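You operate a simulated robot arm through the tools that you are given. There is no shell and no other tool.

You run a simulated robot arm. Do the job below in one go: nothing can be reset, and whatever is moved stays where it is left.

## Task
Put things in order on the island bench. At the end: the red hub is in the black bin; the lift motor stands where the filter with the blue collar stood; the faceted filter with the grey collar (marked "USED") stands on top of the tested propeller; the filter with the blue collar stands where the faceted filter with the grey collar stood; whatever was shut is shut again. Leave all else as you found it, and nothing knocked over.
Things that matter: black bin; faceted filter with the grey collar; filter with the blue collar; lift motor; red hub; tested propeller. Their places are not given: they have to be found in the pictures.

The check looks at the end state, three seconds after you hand in, the way a careful person would. Anything else that was tipped, shoved, dropped, spilled or broken makes it a failure.

## Robot
A 6-joint arm with a two-finger parallel gripper, fixed in place. Base frame: the origin is at the foot of the arm, x ahead of it, y to its left, z up; the work surface is at about z = 0.78. Readings come in m, rad, newtons and seconds.
With the tool pointing down near the work surface it reaches from about 0.24 to 0.64 m from the base axis. Its first joint turns from -1.152 to 1.152 rad. Payload 2.7 kg.
The TCP is the grasp point between the finger pads, 0.023 m short of the fingertips. In the tool frame z runs along the fingers and y along their closing line. The gripper opens to 0.094 m. The fingers are 0.038 m wide and 0.01 m thick; the gripper's body (0.054 by 0.096 m) begins 0.039 m behind the TCP.
Orientation is that of the tool frame in the base frame, as a unit quaternion [x, y, z, w]. With the fingers straight down and closing along the base's y, the tool's x points along the base's -x, its y along +y and its z along -z.

## Interface
- The arm moves only by the tool nudge_tool. Its argument "deltas" is text: rows parted by semicolons, each of 7 numbers parted by spaces: the turn, a rotation vector about the base's x, y, z in rad, then the shift along the base's x, y, z in m, then the closure, from 0 (fully open) to 1 (shut). In form: wx wy wz x y z fingers; .... A call has 1 to 20 rows; each row shifts and turns the commanded pose from where the row before left it. A row lasts 0.2 s, in which the tool goes at most 0.05 m and 0.15 rad; a call with a longer step from one row to the next is refused whole, and so is a gripper value outside its range. A pose out of reach is approached as far as the arm can. The call stops where the force on the tool passes 40 N (or 10 N more than at its start, if that is more) or the arm is blocked; 0.2 s more then pass. Each finger travels about 0.045 m/s and halts on what it meets, pressing with about 36 N; the grip force reading is that of the motor and also rises with nothing between the fingers. The clock runs only during rows and for 0.2 s after the last one: add rows that do not move to give the fingers time. The reply holds the time, the measured pose of the TCP, the force on the tool along the base axes, the opening and the grip force, in the units named above and with some noise, with the torque about the TCP (base axes, N m) and any sound that the robot's microphone picked up, and new pictures: "pictures" is both (left out), scene, wrist or none.
- Cameras (640 x 400 px; columns grow to the right, rows downward): "scene" is fixed at [0.0744, -0.4373, 1.3922]; the picture's right is [0.77, -0.63, 0.00], its down [-0.44, -0.53, -0.73] and it looks along [0.46, 0.56, -0.69] (base axes); focal length 252 px, centre (320, 200). "wrist" rides on the gripper at [0.086, 0.016, -0.075] in the tool frame; the picture's right is [-0.18, 0.98, 0.00], its down [-0.58, -0.11, -0.81] and it looks along [-0.79, -0.15, 0.59] (tool axes); focal length 243 px, centre (320, 200).
- measure_at(camera, pixels): there is no depth. For up to 12 entries [column, row, z] of the newest picture of that camera ("zoom" is the newest enlarged one), the place [x, y] in the base frame at which the ray of that pixel passes the height z, good to about 0.003 m. It takes no simulated time.
- inspect(camera, box): a new picture of the part [left, top, right, bottom] of that camera's present view, enlarged. It takes no simulated time.
- sign_off(): hands the job in; it is judged then, once.

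Leave the gripper open and the arm clear of the work at the hand-in unless told otherwise.

The tools are called after ">>>" as a command line: name --argument value ..., lists and objects as JSON in quotes. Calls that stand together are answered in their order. nudge_tool: Moves the arm, as the interface text tells. Its arguments: {"type":"object","properties":{"deltas":{"type":"string"},"pictures":{"type":"string","enum":["both","scene","wrist","none"]}},"required":["deltas"]} The other tools are called the same way: measure_at (camera, pixels) gives the place at which the rays of pixels pass given heights; inspect (camera, box) takes an enlarged picture of a part of a camera's view; sign_off () hands the job in.

At the start:

```text
clock: 0.0
eef_pos: [0.3149, 0.1367, 1.1115]
tcp_rot: [0.0, 1.0, 0.0, 0.001]
force: [-0.3, -0.3, -0.2]
wrist_torque: [-0.01, 0.01, 0.02]
gripper_width: 0.0941
grip_force: 0.1
```

scene: 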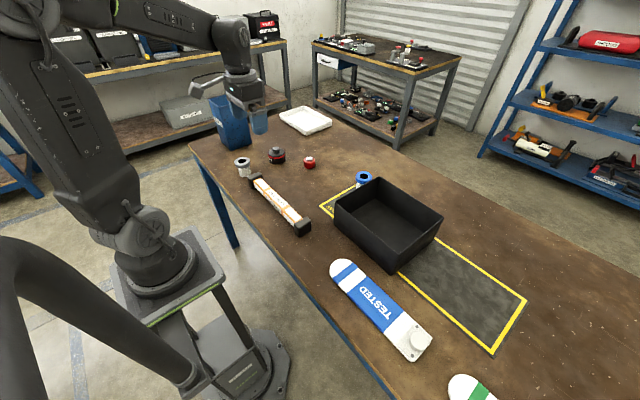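
wrist: 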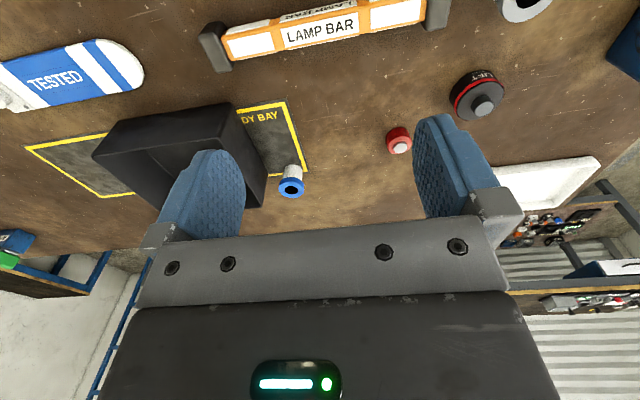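

I see the bench with a black bin near (388,222), a TESTED propeller near (380,310), a red hub near (309,162), a dark motor near (277,155), a grey-collared filter near (243,166), and a blue-collared filter near (362,178). I'll enlarge these parts first.

>>> inspect --camera "scene" --box '[220, 130, 380, 230]'

>>> inspect --camera "scene" --box '[320, 240, 520, 400]'

>>> inspect --camera "wrist" --box '[360, 0, 640, 200]'

>>> inspect --camera "wrist" --box '[0, 20, 320, 220]'

```text
4.00 times, centred on (300, 180) of scene
```

zoom: 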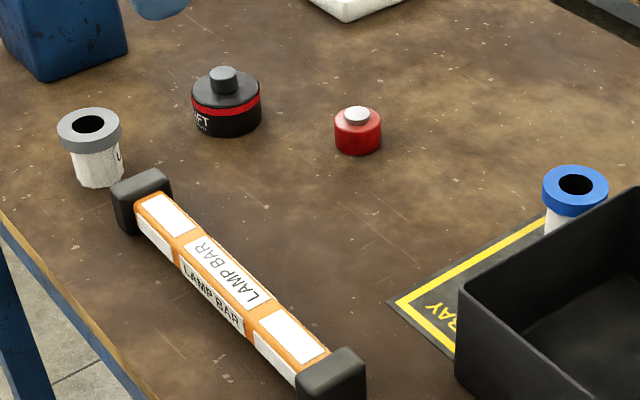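

```text
2.50 times, centred on (420, 320) of scene
```

zoom: 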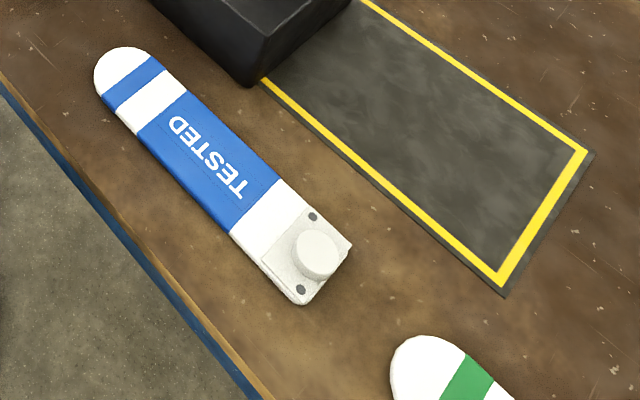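

```text
2.00 times, centred on (500, 100) of wrist
```

zoom: 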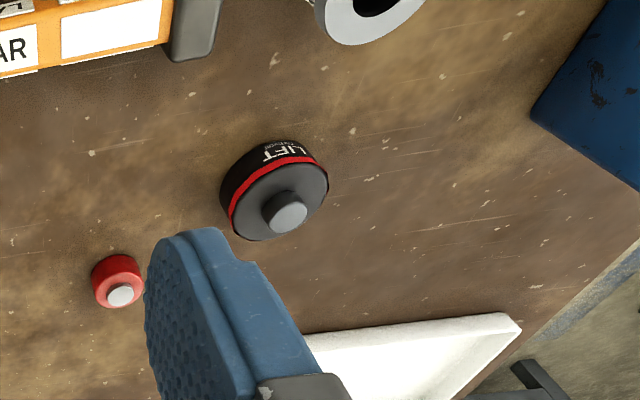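

```text
2.00 times, centred on (160, 120) of wrist
```

zoom: 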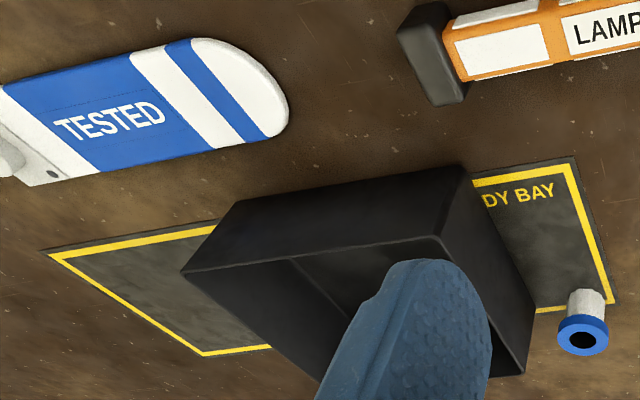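

Next I measure the places of the objects in the scene view: filter bases and collar tops, motor, hub, bin corners, and propeller.

>>> measure_at --camera "scene" --pixels '[[244.5, 175, 0.78], [242.3, 161.5, 0.84], [276.5, 161, 0.78], [276, 149, 0.85], [309, 167, 0.78], [309, 158.5, 0.82], [364, 176, 0.84], [338, 207, 0.88], [404, 271, 0.88], [443, 213, 0.88], [376, 178, 0.88], [397, 272, 0.78]]'

>>> measure_at --camera "scene" --pixels '[[332, 266, 0.79], [343, 259, 0.79], [338, 260, 0.79], [430, 341, 0.79], [412, 360, 0.79], [418, 340, 0.82], [397, 333, 0.79], [420, 318, 0.79], [451, 380, 0.79], [320, 205, 0.78], [526, 300, 0.78], [492, 353, 0.78]]'

>>> measure_at --camera "wrist" --pixels '[[292, 188, 0.84], [294, 168, 0.78], [400, 147, 0.82], [398, 139, 0.78], [483, 105, 0.85], [478, 96, 0.82], [520, 8, 0.84], [292, 188, 0.85], [92, 153, 0.88], [231, 104, 0.88], [264, 205, 0.88], [118, 100, 0.78]]'

```text
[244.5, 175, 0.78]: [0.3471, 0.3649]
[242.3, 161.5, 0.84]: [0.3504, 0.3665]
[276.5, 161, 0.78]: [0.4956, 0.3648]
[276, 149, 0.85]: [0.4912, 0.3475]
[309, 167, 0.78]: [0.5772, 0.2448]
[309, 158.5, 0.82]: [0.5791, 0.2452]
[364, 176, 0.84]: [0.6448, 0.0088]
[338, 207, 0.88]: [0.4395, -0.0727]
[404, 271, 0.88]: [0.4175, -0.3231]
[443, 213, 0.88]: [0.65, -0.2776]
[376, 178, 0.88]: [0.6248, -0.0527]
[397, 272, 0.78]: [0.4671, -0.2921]
```

```text
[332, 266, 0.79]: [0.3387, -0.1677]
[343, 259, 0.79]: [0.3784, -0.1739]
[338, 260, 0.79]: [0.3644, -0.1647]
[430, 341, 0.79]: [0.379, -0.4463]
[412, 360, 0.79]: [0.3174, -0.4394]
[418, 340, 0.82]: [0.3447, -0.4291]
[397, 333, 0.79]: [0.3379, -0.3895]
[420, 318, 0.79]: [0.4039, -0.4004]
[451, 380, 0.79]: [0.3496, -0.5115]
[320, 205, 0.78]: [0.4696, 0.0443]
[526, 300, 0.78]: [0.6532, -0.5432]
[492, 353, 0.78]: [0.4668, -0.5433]
```

```text
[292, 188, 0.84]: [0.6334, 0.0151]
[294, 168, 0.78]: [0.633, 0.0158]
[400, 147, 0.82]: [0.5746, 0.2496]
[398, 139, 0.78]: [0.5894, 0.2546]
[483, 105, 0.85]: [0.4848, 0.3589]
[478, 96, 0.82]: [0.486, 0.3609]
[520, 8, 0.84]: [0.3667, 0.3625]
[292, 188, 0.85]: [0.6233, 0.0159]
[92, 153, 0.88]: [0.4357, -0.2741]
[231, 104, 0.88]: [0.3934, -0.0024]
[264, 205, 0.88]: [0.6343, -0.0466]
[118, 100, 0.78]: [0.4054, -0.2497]
```

The measurements put the blue filter at about (0.635, 0.012), the grey one at (0.35, 0.366), the motor at (0.488, 0.36), and the hub at (0.577, 0.247). I'll zoom closer on each for better detail.

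>>> inspect --camera "scene" --box '[224, 140, 288, 180]'

>>> inspect --camera "scene" --box '[320, 160, 464, 280]'

>>> inspect --camera "scene" --box '[440, 360, 520, 400]'

```text
10.00 times, centred on (256, 160) of scene
```

zoom: 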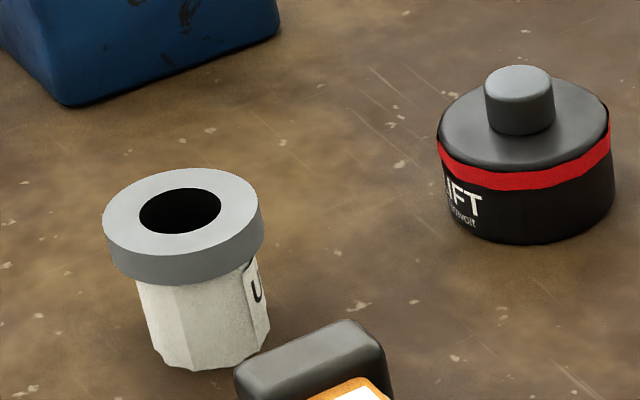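

```text
3.33 times, centred on (392, 220) of scene
```

zoom: 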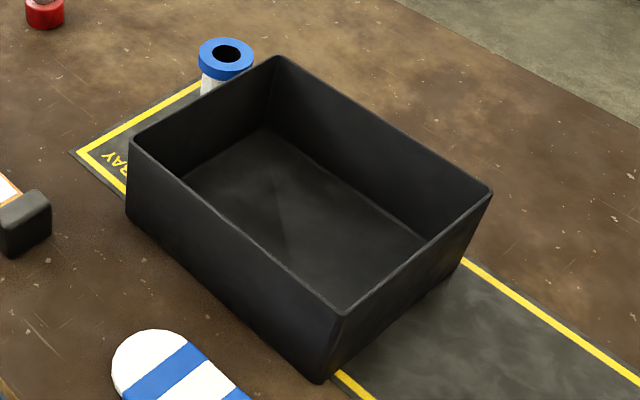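

```text
8.00 times, centred on (480, 380) of scene
```

zoom: 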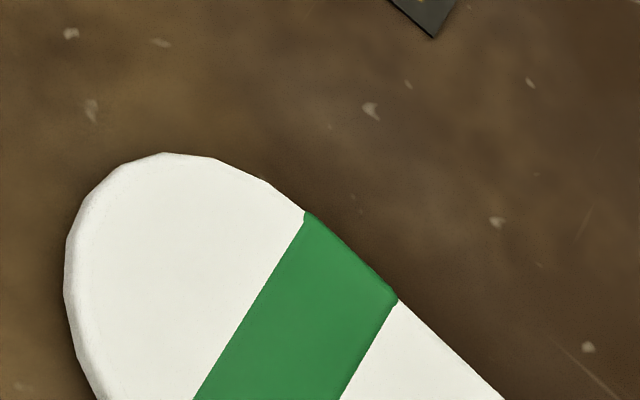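

I'll triangulate centres and heights from the latest views by measuring the same points at several assumed heights.

>>> measure_at --camera "scene" --pixels '[[244.8, 173.7, 0.78], [242.2, 161.5, 0.84], [242.2, 161.5, 0.85], [242.2, 161.5, 0.86], [276.6, 160.0, 0.78], [276.2, 153.0, 0.82], [276.2, 153.0, 0.83], [275.8, 148, 0.85], [387.5, 176.0, 0.86], [360, 203, 0.88], [309.2, 158.5, 0.82], [309.2, 165, 0.78]]'

>>> inspect --camera "wrist" --box '[440, 50, 520, 130]'

>>> inspect --camera "wrist" --box '[260, 140, 340, 210]'

```text
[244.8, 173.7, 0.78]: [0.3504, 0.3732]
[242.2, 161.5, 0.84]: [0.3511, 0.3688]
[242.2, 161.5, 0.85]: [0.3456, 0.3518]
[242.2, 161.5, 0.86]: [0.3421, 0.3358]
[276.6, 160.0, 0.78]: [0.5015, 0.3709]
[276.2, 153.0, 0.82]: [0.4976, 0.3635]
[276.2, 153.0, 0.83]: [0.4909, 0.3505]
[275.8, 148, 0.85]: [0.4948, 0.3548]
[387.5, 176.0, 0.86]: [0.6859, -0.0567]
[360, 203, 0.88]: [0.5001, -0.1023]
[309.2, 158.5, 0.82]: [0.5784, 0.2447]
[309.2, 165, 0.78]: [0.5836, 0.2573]
```

```text
5.00 times, centred on (480, 90) of wrist
```

zoom: 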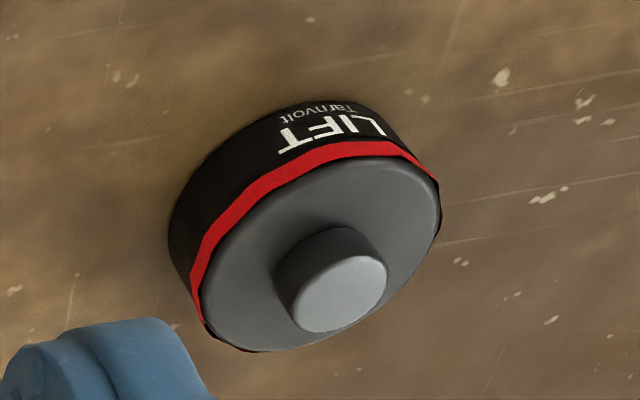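

```text
5.71 times, centred on (300, 175) of wrist
```

zoom: 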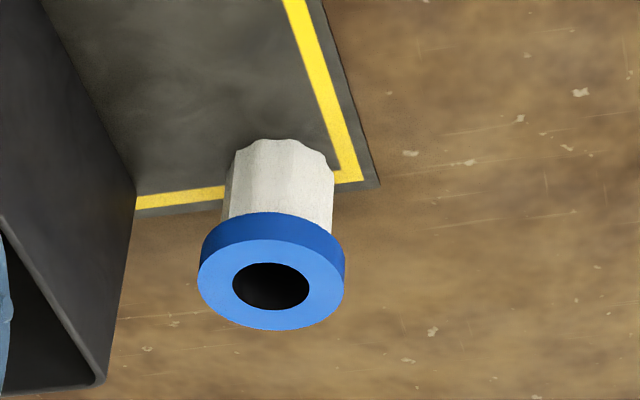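

The blue filter stands on the mat corner with the bin wall close on its -y side. I'll start with the red hub and move above it at z≈0.95, then look with the wrist camera.

>>> nudge_tool --deltas "0 0 0 0.033 0.0137 -0.02 0;0 0 0 0.033 0.0137 -0.02 0;0 0 0 0.033 0.0137 -0.02 0;0 0 0 0.033 0.0137 -0.02 0;0 0 0 0.033 0.0137 -0.02 0;0 0 0 0.033 0.0137 -0.02 0;0 0 0 0.033 0.0137 -0.02 0;0 0 0 0.033 0.0137 -0.02 0;0 0 0 0 0 0 0"

```text
clock: 2.0
eef_pos: [0.5783, 0.2461, 0.9508]
tcp_rot: [0.0, 1.0, 0.0, 0.0]
force: [-0.7, 0.3, 0.7]
wrist_torque: [0.01, 0.02, 0.02]
gripper_width: 0.094
grip_force: 0.1
```

scene: 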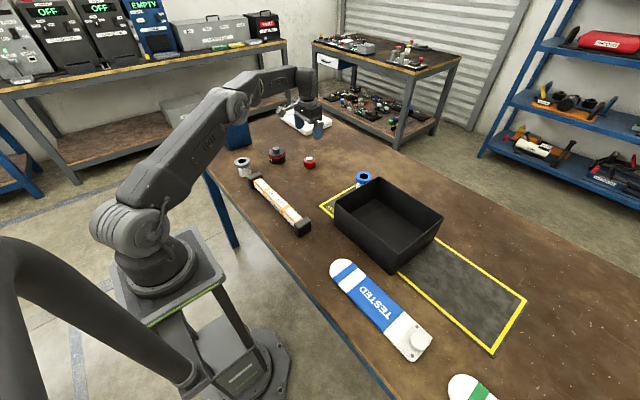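
wrist: 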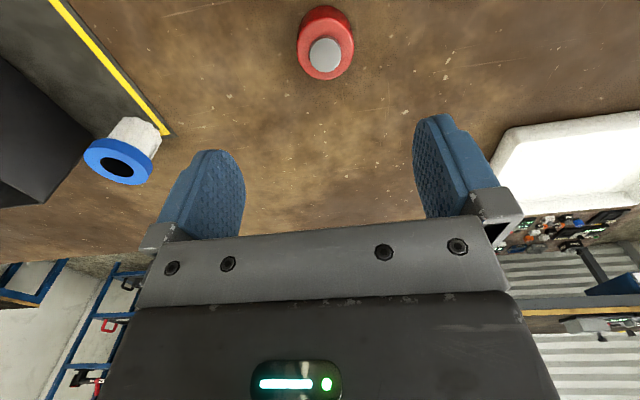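

The hub shows at (326,45) and the blue filter at (118,165) in the wrist view. I'll measure both at several heights to compare with the scene camera.

>>> measure_at --camera "wrist" --pixels '[[325, 55, 0.82], [325, 55, 0.825], [325, 55, 0.815], [326, 35, 0.78], [118, 167, 0.84], [118, 167, 0.85], [118, 167, 0.83], [134, 128, 0.78], [170, 133, 0.78], [325, 43, 0.8]]'

>>> inspect --camera "wrist" --box '[60, 90, 220, 200]'

>>> inspect --camera "wrist" --box '[280, 0, 370, 90]'

```text
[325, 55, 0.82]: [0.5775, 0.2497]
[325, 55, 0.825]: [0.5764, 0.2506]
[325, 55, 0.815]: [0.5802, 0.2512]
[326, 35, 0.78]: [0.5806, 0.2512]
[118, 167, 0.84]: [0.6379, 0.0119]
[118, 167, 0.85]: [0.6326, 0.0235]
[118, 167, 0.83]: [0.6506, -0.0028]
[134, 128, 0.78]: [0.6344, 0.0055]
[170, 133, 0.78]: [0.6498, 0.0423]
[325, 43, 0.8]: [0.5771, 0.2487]
```

```text
3.64 times, centred on (140, 145) of wrist
```

zoom: 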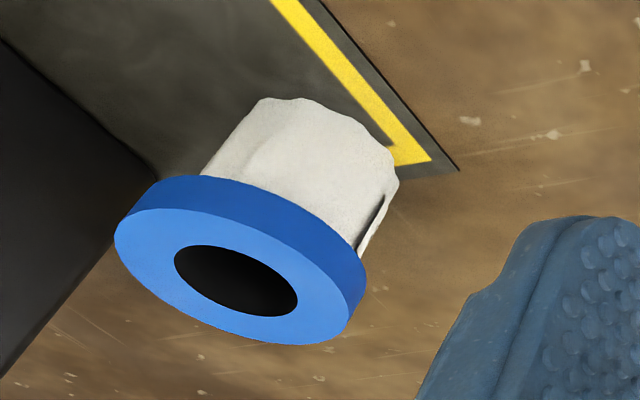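

```text
4.44 times, centred on (325, 45) of wrist
```

zoom: 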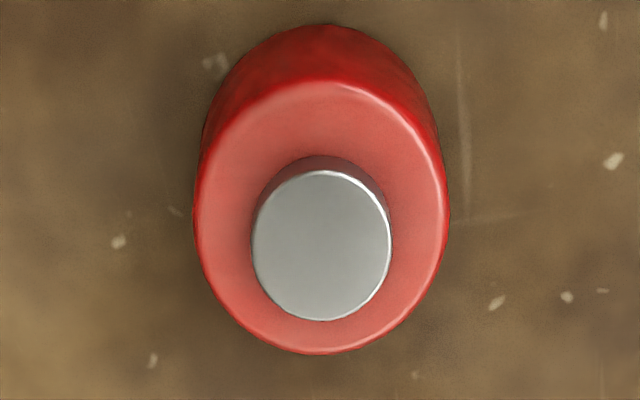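

The hub sits at (0.578, 0.249). I'll descend to z≈0.83 first and check the alignment before going lower.

>>> nudge_tool --deltas "0 0 0 0 0.0029 -0.04 0;0 0 0 0 0 -0.04 0;0 0 0 0 0 -0.04 0;0 0 0 0 0 0 0" --pictures "wrist"

```text
clock: 3.0
eef_pos: [0.5773, 0.2488, 0.8301]
tcp_rot: [0.0, 1.0, -0.001, 0.002]
force: [-0.1, -0.6, -0.8]
wrist_torque: [-0.01, 0.02, -0.01]
gripper_width: 0.0937
grip_force: 0.0
```

wrist: 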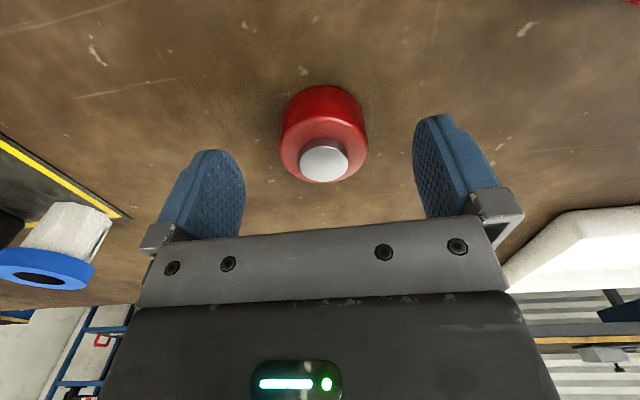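

The hub is between the fingers. I'll check its boss position, plus the white tray's near edge at (505,265) against the right finger's path.

>>> measure_at --camera "wrist" --pixels '[[324, 160, 0.822], [324, 158, 0.818], [324, 128, 0.78], [508, 290, 0.78], [515, 258, 0.81], [57, 270, 0.84], [57, 270, 0.835]]'

```text
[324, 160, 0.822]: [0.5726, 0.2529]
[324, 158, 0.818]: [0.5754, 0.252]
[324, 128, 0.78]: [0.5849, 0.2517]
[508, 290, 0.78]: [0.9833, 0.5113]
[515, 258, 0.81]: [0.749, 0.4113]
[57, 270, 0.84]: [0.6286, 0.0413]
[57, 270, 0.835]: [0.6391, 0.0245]
```

I'll go down to z≈0.807 with a slight +y trim, then close on the hub.

>>> nudge_tool --deltas "0 0 0 0.0005 0.002 -0.012 0;0 0 0 0 0 -0.011 0;0 0 0 0 0 0 1;0 0 0 0 0 0 1;0 0 0 0 0 0 1;0 0 0 0 0 0 1;0 0 0 0 0 0 1;0 0 0 0 0 0 1" --pictures "wrist"

```text
clock: 4.8
eef_pos: [0.5777, 0.2506, 0.8086]
tcp_rot: [0.001, 1.0, 0.0, 0.001]
force: [-0.7, -0.3, 0.1]
wrist_torque: [-0.01, -0.02, -0.02]
gripper_width: 0.0468
grip_force: 35.0
```

wrist: 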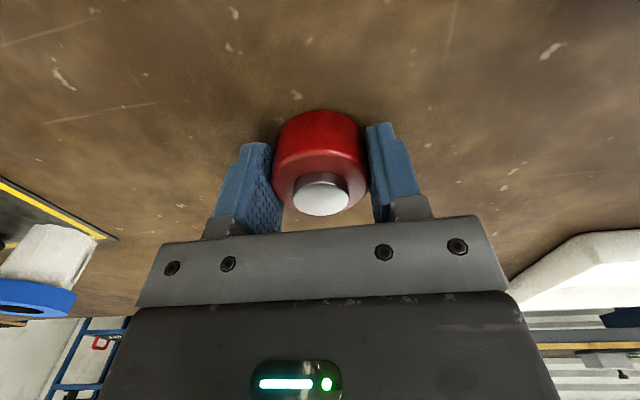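

The hub is gripped at 0.047 m. I'll lift it to about z=1.0 and measure the bin's rim corners while lifting.

>>> nudge_tool --deltas "0 0 0 0 0 0.03 1;0 0 0 0 0 0.04 1;0 0 0 0 0 0.045 1;0 0 0 0 0 0.045 1;0 0 0 0 0 0.04 1;0 0 0 0 0 0 1"

>>> measure_at --camera "scene" --pixels '[[335.3, 202, 0.88], [379.7, 177.1, 0.88], [443, 217.9, 0.88], [398, 254.5, 0.88], [335.3, 202, 0.9], [379.7, 177.1, 0.9], [443, 217.9, 0.9], [398, 254.5, 0.9], [390.8, 274.9, 0.78], [334.1, 224.5, 0.78], [438, 234, 0.78]]'

```text
clock: 6.2
eef_pos: [0.5784, 0.251, 1.0067]
tcp_rot: [0.0, 1.0, 0.0, 0.0]
force: [-0.8, 0.1, -1.3]
wrist_torque: [0.0, 0.0, -0.05]
gripper_width: 0.0465
grip_force: 36.4
```

scene: 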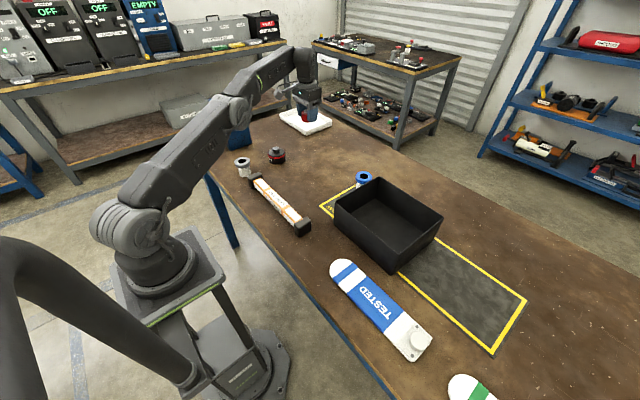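
wrist: 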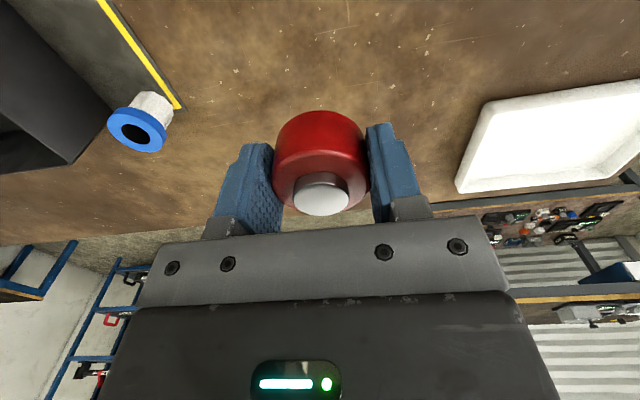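

```text
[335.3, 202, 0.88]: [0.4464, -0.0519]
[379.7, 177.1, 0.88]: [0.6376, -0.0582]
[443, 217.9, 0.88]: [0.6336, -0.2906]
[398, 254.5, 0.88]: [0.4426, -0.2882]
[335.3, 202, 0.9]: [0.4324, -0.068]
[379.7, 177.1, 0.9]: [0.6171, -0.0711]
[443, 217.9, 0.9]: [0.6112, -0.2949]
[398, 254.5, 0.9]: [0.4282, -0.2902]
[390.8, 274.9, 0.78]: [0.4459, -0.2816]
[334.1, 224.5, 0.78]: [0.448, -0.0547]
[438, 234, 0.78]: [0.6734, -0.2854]
```

The bin rim spans about x 0.444–0.636 and y -0.29 to -0.055, at z≈0.88. I'll carry the hub over to (0.575, -0.172) at height 1.0.

>>> nudge_tool --deltas "0 0 0 0 -0.02 0 1;0 0 0 0 -0.04 0 1;0 0 0 0 -0.042 0 1;0 0 0 0 -0.042 0 1;0 0 0 0 -0.042 0 1;0 0 0 0 -0.042 0 1;0 0 0 0 -0.042 0 1;0 0 0 0 -0.042 0 1;0 0 0 -0.002 -0.042 0 1;0 0 0 -0.001 -0.04 0 1;0 0 0 0 -0.029 0 1;0 0 0 0 0 0 1"

```text
clock: 8.8
eef_pos: [0.5768, -0.1718, 1.0067]
tcp_rot: [-0.001, 1.0, 0.001, 0.0]
force: [-0.4, -0.8, -1.1]
wrist_torque: [0.01, 0.02, -0.01]
gripper_width: 0.0465
grip_force: 36.9
```

scene: 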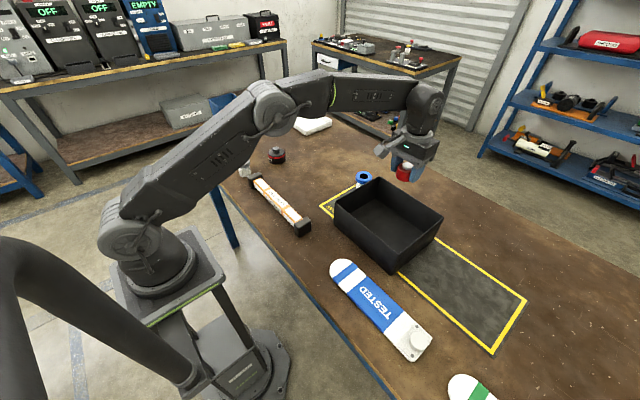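
wrist: 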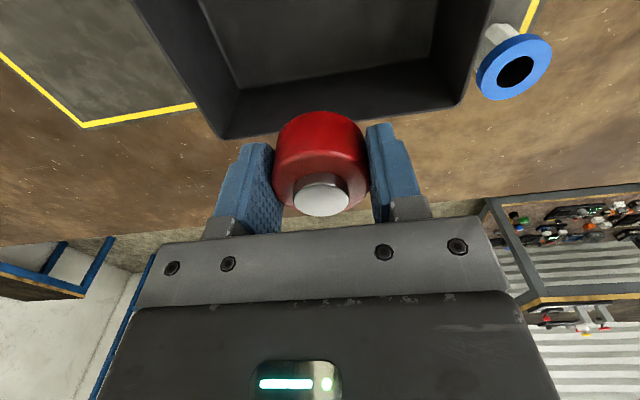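

The far rim shows from (225,138) to (460,103). I'll check the clearances before lowering.

>>> measure_at --camera "wrist" --pixels '[[225, 138, 0.88], [460, 104, 0.88], [342, 121, 0.88], [515, 70, 0.84], [245, 90, 0.785], [428, 68, 0.785]]'

```text
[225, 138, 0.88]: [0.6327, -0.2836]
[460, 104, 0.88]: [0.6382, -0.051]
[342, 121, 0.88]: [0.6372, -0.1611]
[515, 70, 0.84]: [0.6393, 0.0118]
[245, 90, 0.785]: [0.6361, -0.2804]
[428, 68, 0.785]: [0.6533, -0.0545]
```

Bin position confirmed. I'll lower the hub into the bin at (0.565, -0.170) to just above the floor.

>>> nudge_tool --deltas "0 0 0 -0.012 0.0 -0.035 1;0 0 0 0 0 -0.04 1;0 0 0 0 0 -0.04 1;0 0 0 0 0 -0.04 1;0 0 0 0 0 -0.02 1;0 0 0 0 0 -0.01 1;0 0 0 0 0 0 1"

```text
clock: 10.4
eef_pos: [0.5633, -0.1711, 0.8209]
tcp_rot: [0.0, 1.0, 0.0, 0.001]
force: [0.0, 0.8, -1.5]
wrist_torque: [0.0, 0.01, 0.01]
gripper_width: 0.0462
grip_force: 35.9
```

scene: 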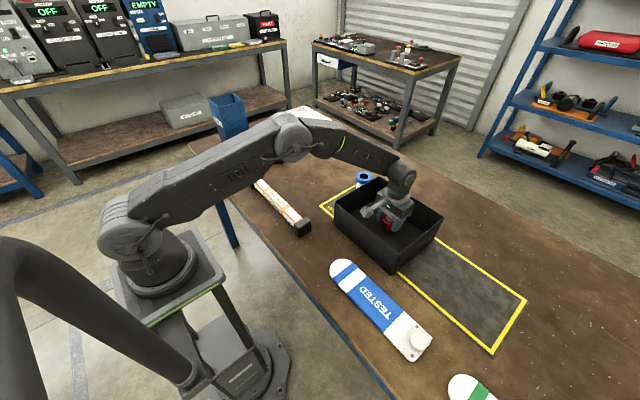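
wrist: 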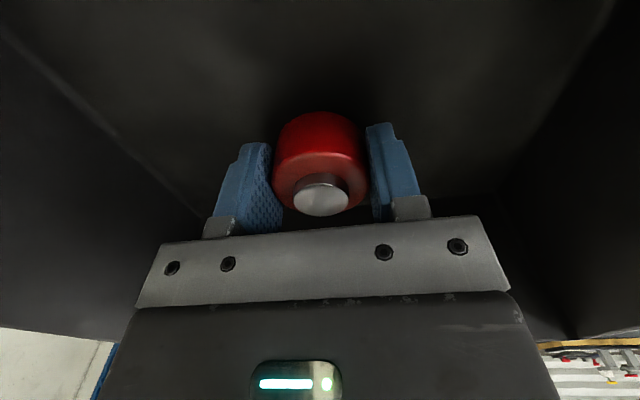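

No contact yet at z=0.821. I'll lower in small steps and watch for a force change.

>>> nudge_tool --deltas "0 0 0 0 0 -0.003 1;0 0 0 0 0 -0.002 1;0 0 0 0 0 -0.002 1;0 0 0 0 0 0 1" --pictures "wrist"

```text
clock: 11.4
eef_pos: [0.5633, -0.1721, 0.8151]
tcp_rot: [0.0, 1.0, -0.001, 0.001]
force: [-0.3, 0.8, -1.8]
wrist_torque: [0.01, 0.01, -0.01]
gripper_width: 0.0465
grip_force: 35.9
```

wrist: 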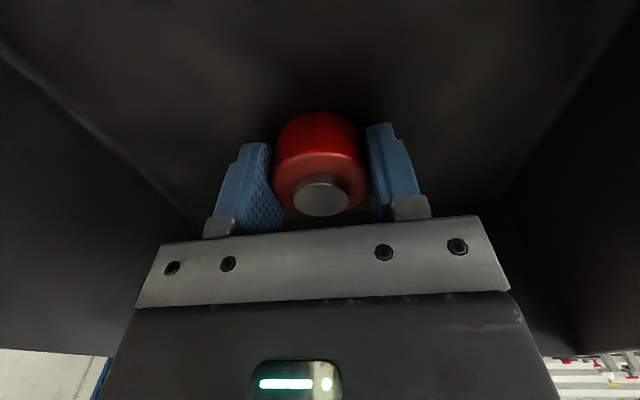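

Still no contact at z=0.815, so I'll go a little further down in 1 mm steps.

>>> nudge_tool --deltas "0 0 0 0 0 -0.0015 1;0 0 0 0 0 -0.0015 1;0 0 0 0 0 0 1" --pictures "none"

```text
clock: 12.2
eef_pos: [0.5632, -0.1719, 0.8122]
tcp_rot: [-0.001, 1.0, 0.0, 0.0]
force: [0.0, 0.1, 2.6]
wrist_torque: [0.03, 0.01, -0.05]
gripper_width: 0.0463
grip_force: 36.2
```

Force z went from -1.8 to +2.6, so the hub rests on the bin floor. I'll open, pause, and lift straight up.

>>> nudge_tool --deltas "0 0 0 0 0 0 0.6;0 0 0 0 0 0 0.3;0 0 0 0 0 0 0;0 0 0 0 0 0 0;0 0 0 0 0 0 0;0 0 0 0 0 0.02 0;0 0 0 0 0 0.04 0;0 0 0 0 0 0.045 0;0 0 0 0 0 0.045 0;0 0 0 0 0 0.045 0;0 0 0 0 0 0 0"

```text
clock: 14.6
eef_pos: [0.5635, -0.1709, 1.0076]
tcp_rot: [0.0, 1.0, 0.0, -0.001]
force: [0.5, 0.7, 0.5]
wrist_torque: [-0.02, 0.01, -0.01]
gripper_width: 0.0941
grip_force: 0.0
```

scene: 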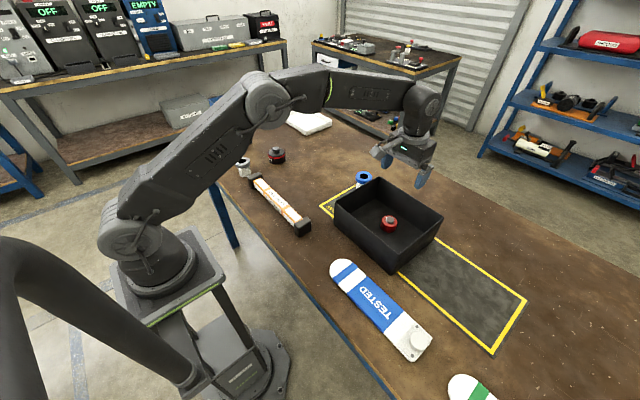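
wrist: 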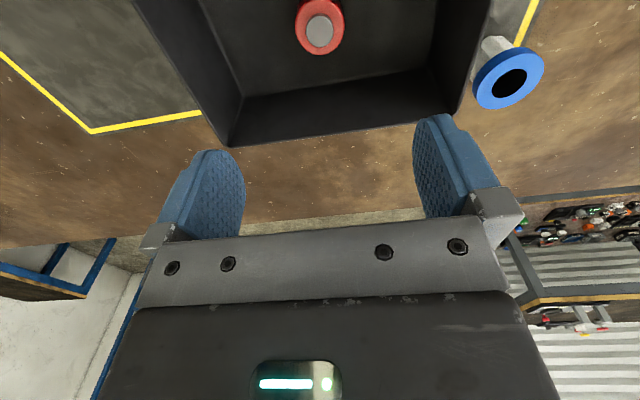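

The hub stands upright in the bin. Now I'll study the tested propeller closely in the scene view.

>>> inspect --camera "scene" --box '[322, 250, 442, 370]'

>>> inspect --camera "scene" --box '[390, 310, 454, 370]'

```text
3.33 times, centred on (382, 310) of scene
```

zoom: 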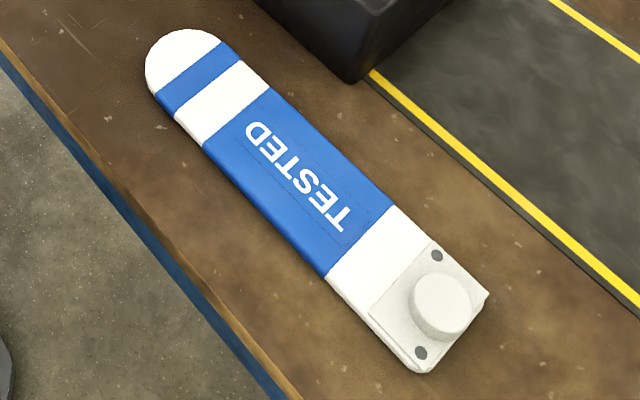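

```text
6.67 times, centred on (422, 340) of scene
```

zoom: 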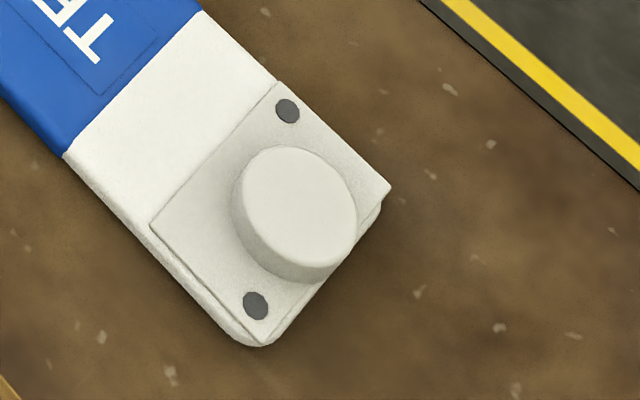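

The blue TESTED panel centre is near scene (375,304). Before approaching the grey filter, I'll measure that panel and the lamp bar end nearest the filter, so I can choose a finger direction.

>>> measure_at --camera "scene" --pixels '[[375.4, 303.7, 0.79], [375.4, 303.7, 0.8], [346.9, 292.9, 0.79], [366.4, 276.4, 0.79], [403.9, 312.1, 0.79], [384.1, 333.4, 0.79], [335, 263, 0.79], [421, 340, 0.81], [247.5, 177.5, 0.82], [258.5, 172.5, 0.82], [262.5, 177.5, 0.82], [251, 184, 0.82]]'

>>> nudge_tool --deltas "0 0 0 -0.008 0.02 0 0;0 0 0 -0.0164 0.0415 0 0;0 0 0 -0.0164 0.0415 0 0;0 0 0 -0.0164 0.0415 0 0;0 0 0 -0.0164 0.0415 0 0;0 0 0 -0.0164 0.0415 0 0;0 0 0 -0.0164 0.0415 0 0;0 0 0 -0.0164 0.0415 0 0;0 0 0 -0.0164 0.0415 0 0;0 0 0 -0.0164 0.0415 0 0;0 0 0 -0.0164 0.0415 0 0;0 0 0 -0.0164 0.0415 0 0;0 0 0 -0.0164 0.0415 0 0;0 0 0 -0.01 0.022 0 0;0 0 0 0 0 0 0"

```text
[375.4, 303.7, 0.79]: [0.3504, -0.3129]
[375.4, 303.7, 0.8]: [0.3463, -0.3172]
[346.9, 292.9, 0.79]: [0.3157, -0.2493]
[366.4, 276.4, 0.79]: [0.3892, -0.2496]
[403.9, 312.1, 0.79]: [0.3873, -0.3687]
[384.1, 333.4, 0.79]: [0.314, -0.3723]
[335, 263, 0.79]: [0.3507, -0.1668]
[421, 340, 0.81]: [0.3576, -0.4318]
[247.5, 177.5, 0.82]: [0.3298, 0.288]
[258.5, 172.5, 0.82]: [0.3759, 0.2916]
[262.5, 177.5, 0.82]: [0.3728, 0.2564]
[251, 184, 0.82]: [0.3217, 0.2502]
```

```text
clock: 17.8
eef_pos: [0.3474, 0.369, 1.0068]
tcp_rot: [0.0, 1.0, 0.0, 0.001]
force: [-0.2, -0.6, -0.9]
wrist_torque: [-0.02, -0.04, 0.03]
gripper_width: 0.0942
grip_force: 0.1
```

scene: 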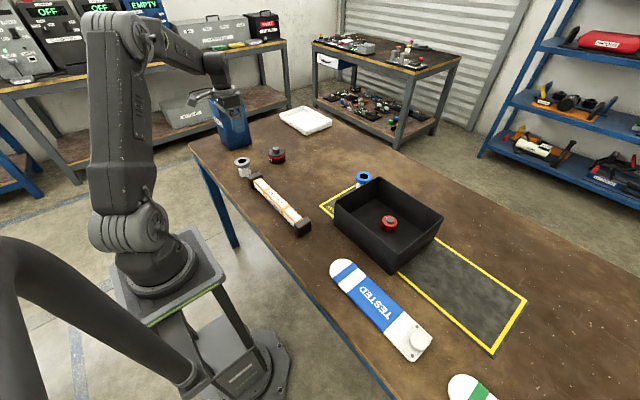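
wrist: 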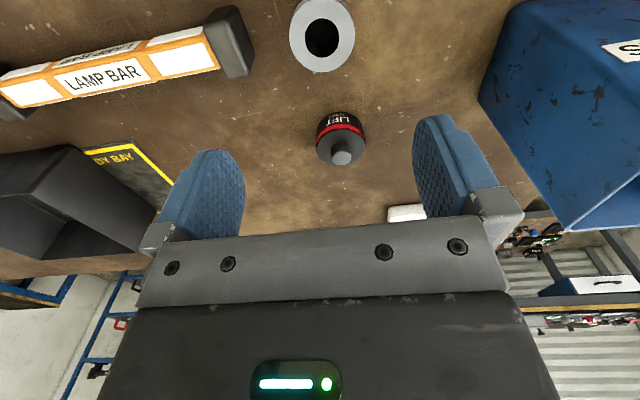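

I see the grey filter at (322,38), the motor at (341,140), the lamp bar cap at (230,45), and a blue container on the right. I'll measure clearances to the cap and container.

>>> measure_at --camera "wrist" --pixels '[[322, 38, 0.84], [322, 38, 0.845], [248, 70, 0.82], [232, 10, 0.82], [480, 88, 0.78], [505, 8, 0.78], [490, 60, 0.85], [556, 228, 0.78], [341, 157, 0.855], [340, 150, 0.84]]'

>>> inspect --camera "wrist" --box '[250, 0, 410, 100]'

>>> inspect --camera "scene" --box '[190, 70, 310, 190]'

```text
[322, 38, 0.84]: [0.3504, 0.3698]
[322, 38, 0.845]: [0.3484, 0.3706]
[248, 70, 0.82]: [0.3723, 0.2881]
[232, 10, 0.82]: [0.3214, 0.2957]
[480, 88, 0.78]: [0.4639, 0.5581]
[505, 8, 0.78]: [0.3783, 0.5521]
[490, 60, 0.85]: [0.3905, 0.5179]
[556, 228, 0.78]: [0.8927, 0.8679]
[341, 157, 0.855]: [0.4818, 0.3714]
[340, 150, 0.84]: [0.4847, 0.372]
```

```text
4.00 times, centred on (330, 50) of wrist
```

zoom: 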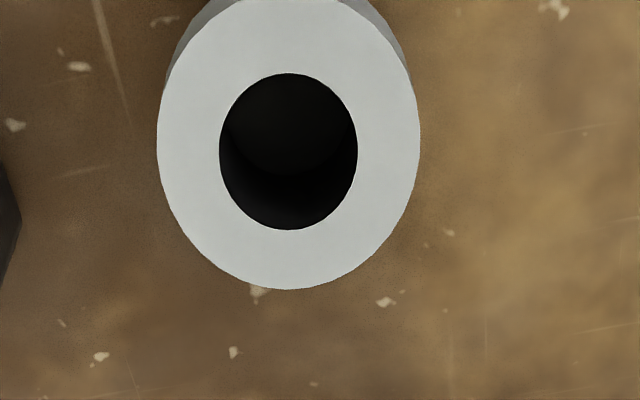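

```text
3.33 times, centred on (250, 130) of scene
```

zoom: 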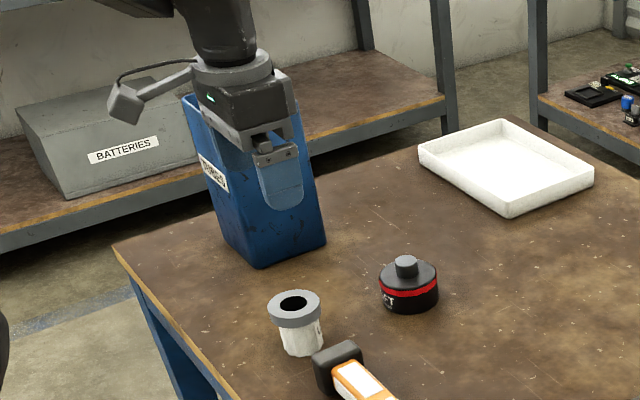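

The grey filter centre is (0.350, 0.370), top z≈0.84, with enough clearance to the lamp bar cap (edge y≈0.296). I'll descend to z≈0.865 and recheck.

>>> nudge_tool --deltas "0 0 0 0.0026 0.001 -0.04 0;0 0 0 0 0 -0.04 0;0 0 0 0 0 -0.04 0;0 0 0 0 0 -0.015 0;0 0 0 0 0 0 0"

```text
clock: 19.0
eef_pos: [0.3512, 0.369, 0.8712]
tcp_rot: [0.001, 1.0, 0.001, 0.001]
force: [0.4, 0.0, -0.9]
wrist_torque: [0.0, -0.01, 0.0]
gripper_width: 0.0938
grip_force: 0.0
```

scene: 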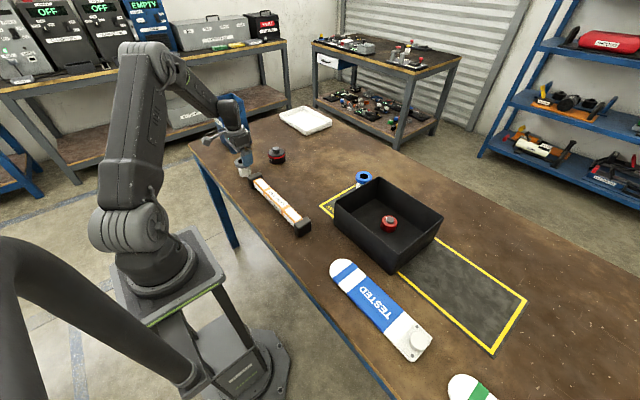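
wrist: 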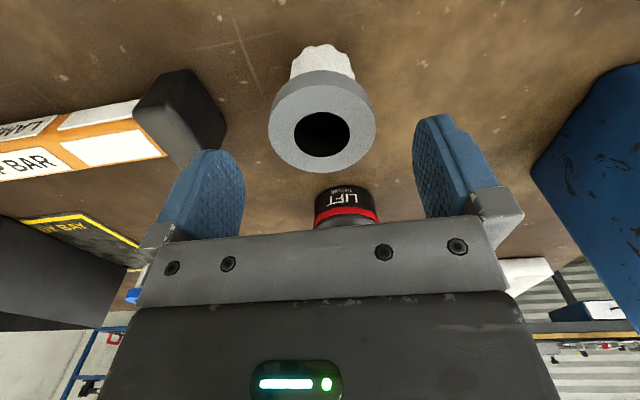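

The collar is at about (322,128) between the fingers. I'll check its centre and the cap's nearness to the left finger.

>>> measure_at --camera "wrist" --pixels '[[322, 130, 0.84], [322, 130, 0.843], [322, 130, 0.837], [200, 100, 0.82], [170, 165, 0.82], [228, 128, 0.8], [320, 60, 0.78]]'

>>> inspect --camera "wrist" --box '[130, 30, 450, 230]'

```text
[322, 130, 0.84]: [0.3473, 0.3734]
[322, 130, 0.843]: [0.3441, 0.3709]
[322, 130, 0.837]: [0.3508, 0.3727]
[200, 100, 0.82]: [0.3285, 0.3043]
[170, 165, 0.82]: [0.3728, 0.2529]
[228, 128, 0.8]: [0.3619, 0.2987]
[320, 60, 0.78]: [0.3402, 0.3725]
```

```text
2.00 times, centred on (290, 130) of wrist
```

zoom: 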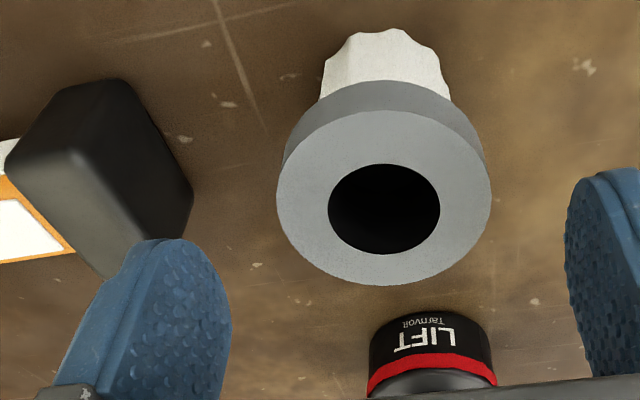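

The collar centre is about (0.348, 0.372). I'll pre-close the fingers slightly to 0.08, lower to z≈0.831, and grip the collar.

>>> nudge_tool --deltas "0 0 0 -0.002 0.003 0 0.15;0 0 0 0 0 -0.01 0.15;0 0 0 0 0 -0.015 0.15;0 0 0 0 0 -0.015 0.15;0 0 0 0 0 0 0.15;0 0 0 0 0 0 0.3;0 0 0 0 0 0 0.6;0 0 0 0 0 0 1;0 0 0 0 0 0 1;0 0 0 0 0 0 1"

```text
clock: 21.2
eef_pos: [0.3501, 0.372, 0.8319]
tcp_rot: [0.0, 1.0, 0.0, 0.001]
force: [-0.1, -0.2, 0.1]
wrist_torque: [0.02, 0.02, -0.01]
gripper_width: 0.0566
grip_force: 35.9
```

scene: 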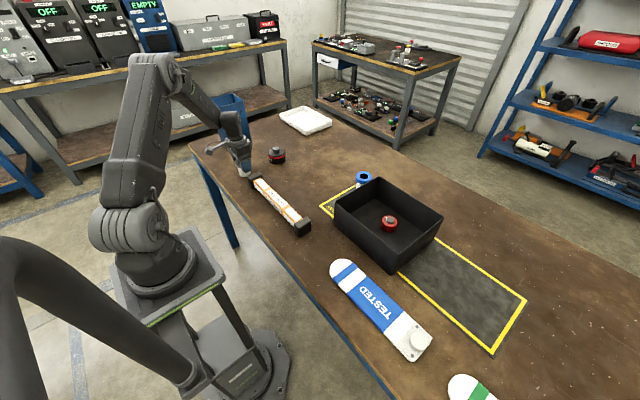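
wrist: 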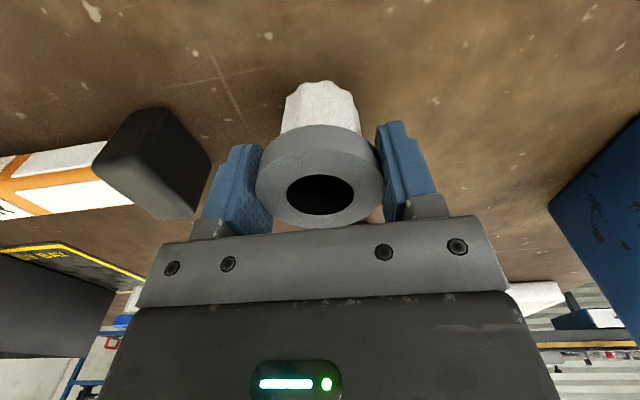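

Gripped at 0.0566 with the filter centred on the TCP, so its original place is about (0.350, 0.372). I'll lift it straight up.

>>> nudge_tool --deltas "0 0 0 0 0 0.015 1;0 0 0 0 0 0.035 1;0 0 0 0 0 0.04 1;0 0 0 0 0 0.04 1;0 0 0 0 0 0.03 1;0 0 0 0 0 0 1"

```text
clock: 22.6
eef_pos: [0.3489, 0.3704, 0.993]
tcp_rot: [-0.001, 1.0, -0.001, 0.0]
force: [-0.4, 0.2, -0.5]
wrist_torque: [0.01, -0.01, 0.0]
gripper_width: 0.0562
grip_force: 35.9
```

scene: 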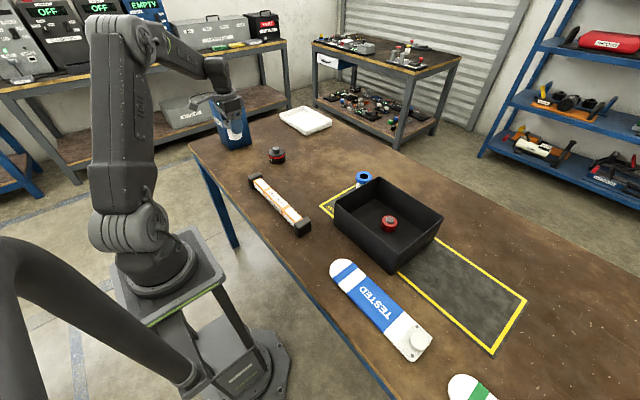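
wrist: 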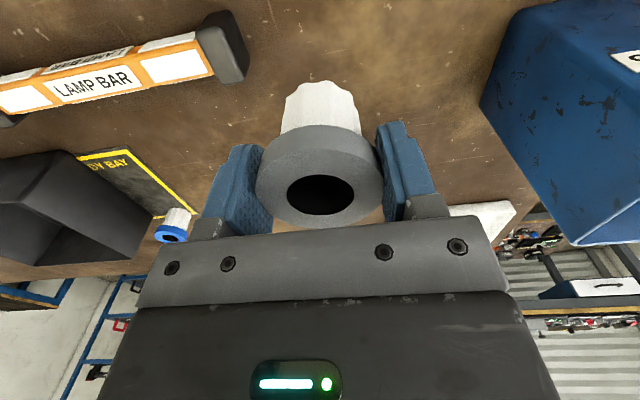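

The filter is held well and the lamp bar hasn't moved. I'll carry it along -y at z≈0.99 to above the TESTED panel at (0.351, -0.311).

>>> nudge_tool --deltas "0 0 0 0 -0.02 0 1;0 0 0 0 -0.042 0 1;0 0 0 0 -0.042 0 1;0 0 0 0 -0.042 0 1;0 0 0 0 -0.042 0 1;0 0 0 0 -0.042 0 1;0 0 0 0 -0.042 0 1;0 0 0 0 -0.042 0 1;0 0 0 0 -0.042 0 1;0 0 0 0 -0.042 0 1;0 0 0 0 -0.042 0 1;0 0 0 0 -0.042 0 1;0 0 0 0 -0.042 0 1;0 0 0 0 -0.042 0 1;0 0 0 0 -0.042 0 1;0 0 0 0 -0.042 0 1;0 0 0 0.001 -0.033 0 1;0 0 0 0 0 0 1;0 0 0 0 0 0 1"

```text
clock: 26.6
eef_pos: [0.3509, -0.313, 0.9928]
tcp_rot: [-0.002, 1.0, 0.0, 0.001]
force: [0.2, -0.1, -0.9]
wrist_torque: [-0.02, 0.06, 0.03]
gripper_width: 0.0565
grip_force: 36.1
```

scene: 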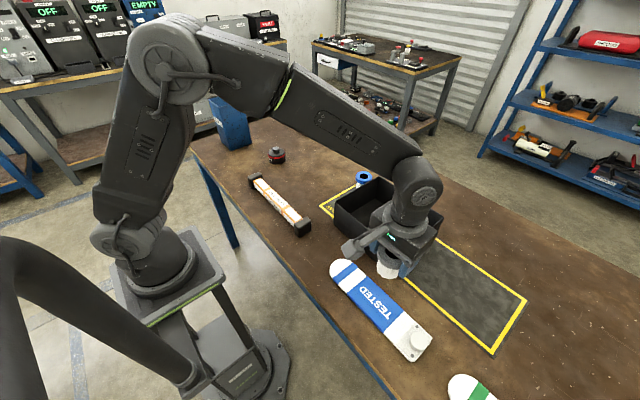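
wrist: 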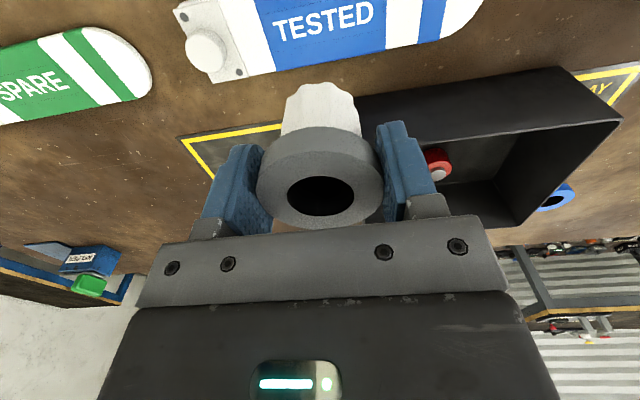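

The green blade is marked SPARE and the blue one TESTED, so my target is right. I'll verify the panel edges in the wrist view, then descend to z≈0.87.

>>> measure_at --camera "wrist" --pixels '[[276, 72, 0.79], [387, 49, 0.79], [242, 78, 0.79], [483, 5, 0.79], [205, 50, 0.81], [366, 100, 0.88]]'

>>> nudge_tool --deltas "0 0 0 0 0.001 -0.03 1;0 0 0 0 0 -0.04 1;0 0 0 0 0 -0.035 1;0 0 0 0 0 -0.02 1;0 0 0 0 0 0 1"

```text
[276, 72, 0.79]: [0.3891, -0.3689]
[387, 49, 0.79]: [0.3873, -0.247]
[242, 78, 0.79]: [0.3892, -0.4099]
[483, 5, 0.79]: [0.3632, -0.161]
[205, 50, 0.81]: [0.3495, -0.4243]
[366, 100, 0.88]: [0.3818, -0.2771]
```

```text
clock: 27.8
eef_pos: [0.3506, -0.3099, 0.8677]
tcp_rot: [-0.001, 1.0, -0.001, 0.001]
force: [0.8, 0.3, -1.1]
wrist_torque: [0.01, -0.03, 0.02]
gripper_width: 0.0566
grip_force: 36.2
```

scene: 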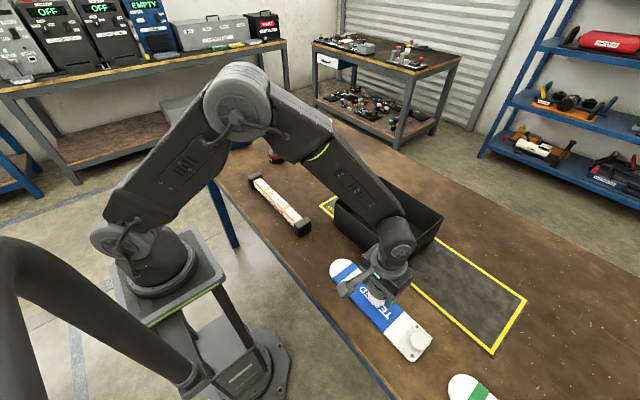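
wrist: 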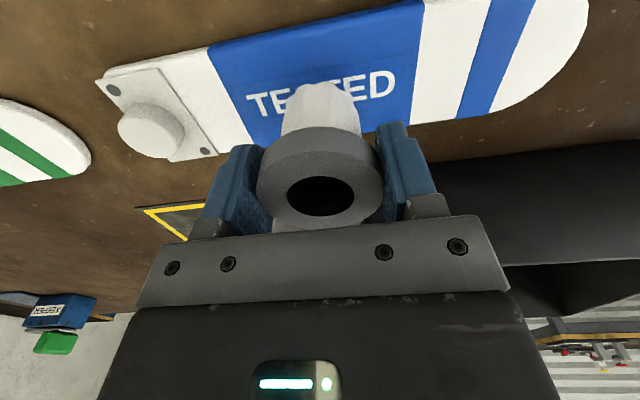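

The filter is over the TESTED panel. I'll lower gently in small steps towards contact.

>>> nudge_tool --deltas "0 0 0 0 0 -0.01 1;0 0 0 0 0 -0.004 1;0 0 0 0 0 -0.002 1;0 0 0 0 0 -0.002 1;0 0 0 0 0 0 1" --pictures "wrist"

```text
clock: 29.0
eef_pos: [0.3508, -0.3101, 0.8497]
tcp_rot: [0.0, 1.0, -0.001, 0.0]
force: [-0.1, -0.6, 0.7]
wrist_torque: [0.03, 0.03, -0.02]
gripper_width: 0.0563
grip_force: 36.1
```

wrist: 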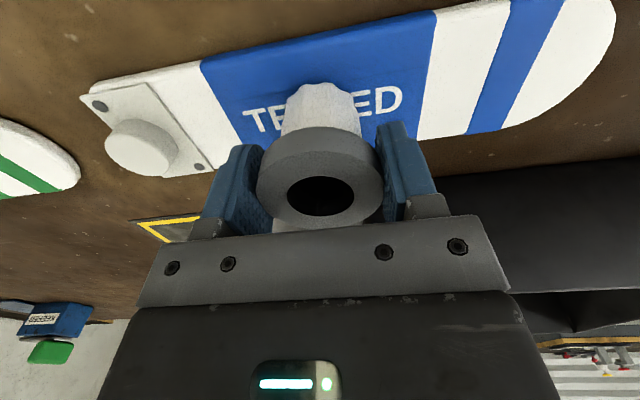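

Not clearly in contact yet at z=0.850. I'll continue with 1.5 mm steps.

>>> nudge_tool --deltas "0 0 0 0 0 -0.0015 1;0 0 0 0 0 -0.0015 1;0 0 0 0 0 0 1" --pictures "none"

```text
clock: 29.8
eef_pos: [0.3495, -0.3105, 0.8454]
tcp_rot: [0.0, 1.0, 0.0, 0.0]
force: [-0.4, 0.0, -0.9]
wrist_torque: [-0.04, -0.03, 0.01]
gripper_width: 0.0564
grip_force: 36.7
```

>>> nudge_tool --deltas "0 0 0 0 0 -0.001 1;0 0 0 0 0 -0.001 1;0 0 0 0 0 0 1" --pictures "none"

```text
clock: 30.6
eef_pos: [0.3506, -0.3104, 0.8432]
tcp_rot: [0.0, 1.0, 0.0, 0.001]
force: [0.0, 0.4, -1.0]
wrist_torque: [0.01, 0.02, 0.04]
gripper_width: 0.0565
grip_force: 36.1
```

Still -1.0 N, no contact at z≈0.843. I'll step down another 2 mm.

>>> nudge_tool --deltas "0 0 0 0 0 -0.001 1;0 0 0 0 0 -0.001 1;0 0 0 0 0 0 1" --pictures "none"

```text
clock: 31.4
eef_pos: [0.3516, -0.3092, 0.8434]
tcp_rot: [-0.001, 1.0, 0.0, 0.002]
force: [-3.2, 4.6, 21.0]
wrist_torque: [0.22, 0.26, 0.04]
gripper_width: 0.0562
grip_force: 36.2
```

Contact: 21 N upward at z≈0.843. I'll back off about 1 mm to relax the push and check the force.

>>> nudge_tool --deltas "0 0 0 0 0 0.001 1;0 0 0 0 0 0 1" --pictures "both"

```text
clock: 32.0
eef_pos: [0.3507, -0.3103, 0.8431]
tcp_rot: [-0.001, 1.0, -0.001, 0.001]
force: [1.3, 0.4, 13.7]
wrist_torque: [-0.02, 0.0, 0.0]
gripper_width: 0.0563
grip_force: 36.0
```

scene: 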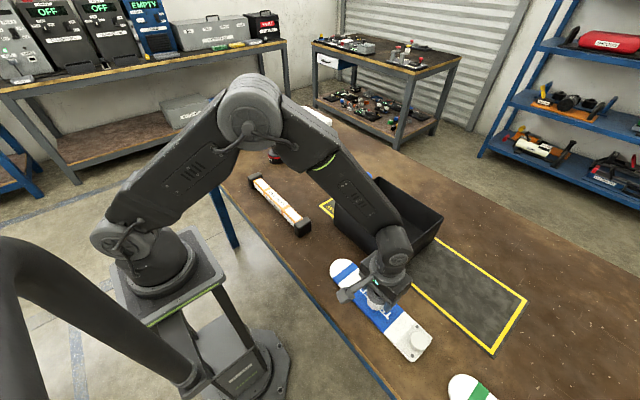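
wrist: 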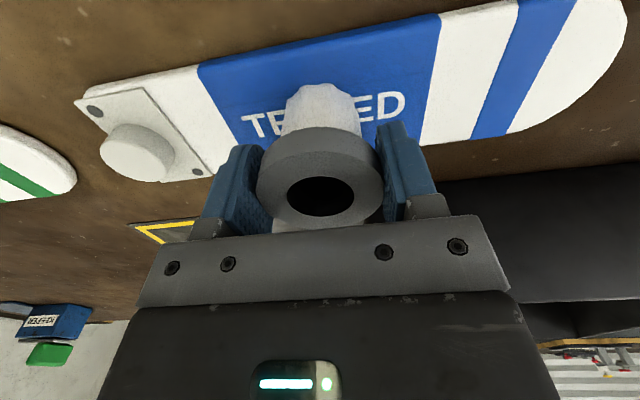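

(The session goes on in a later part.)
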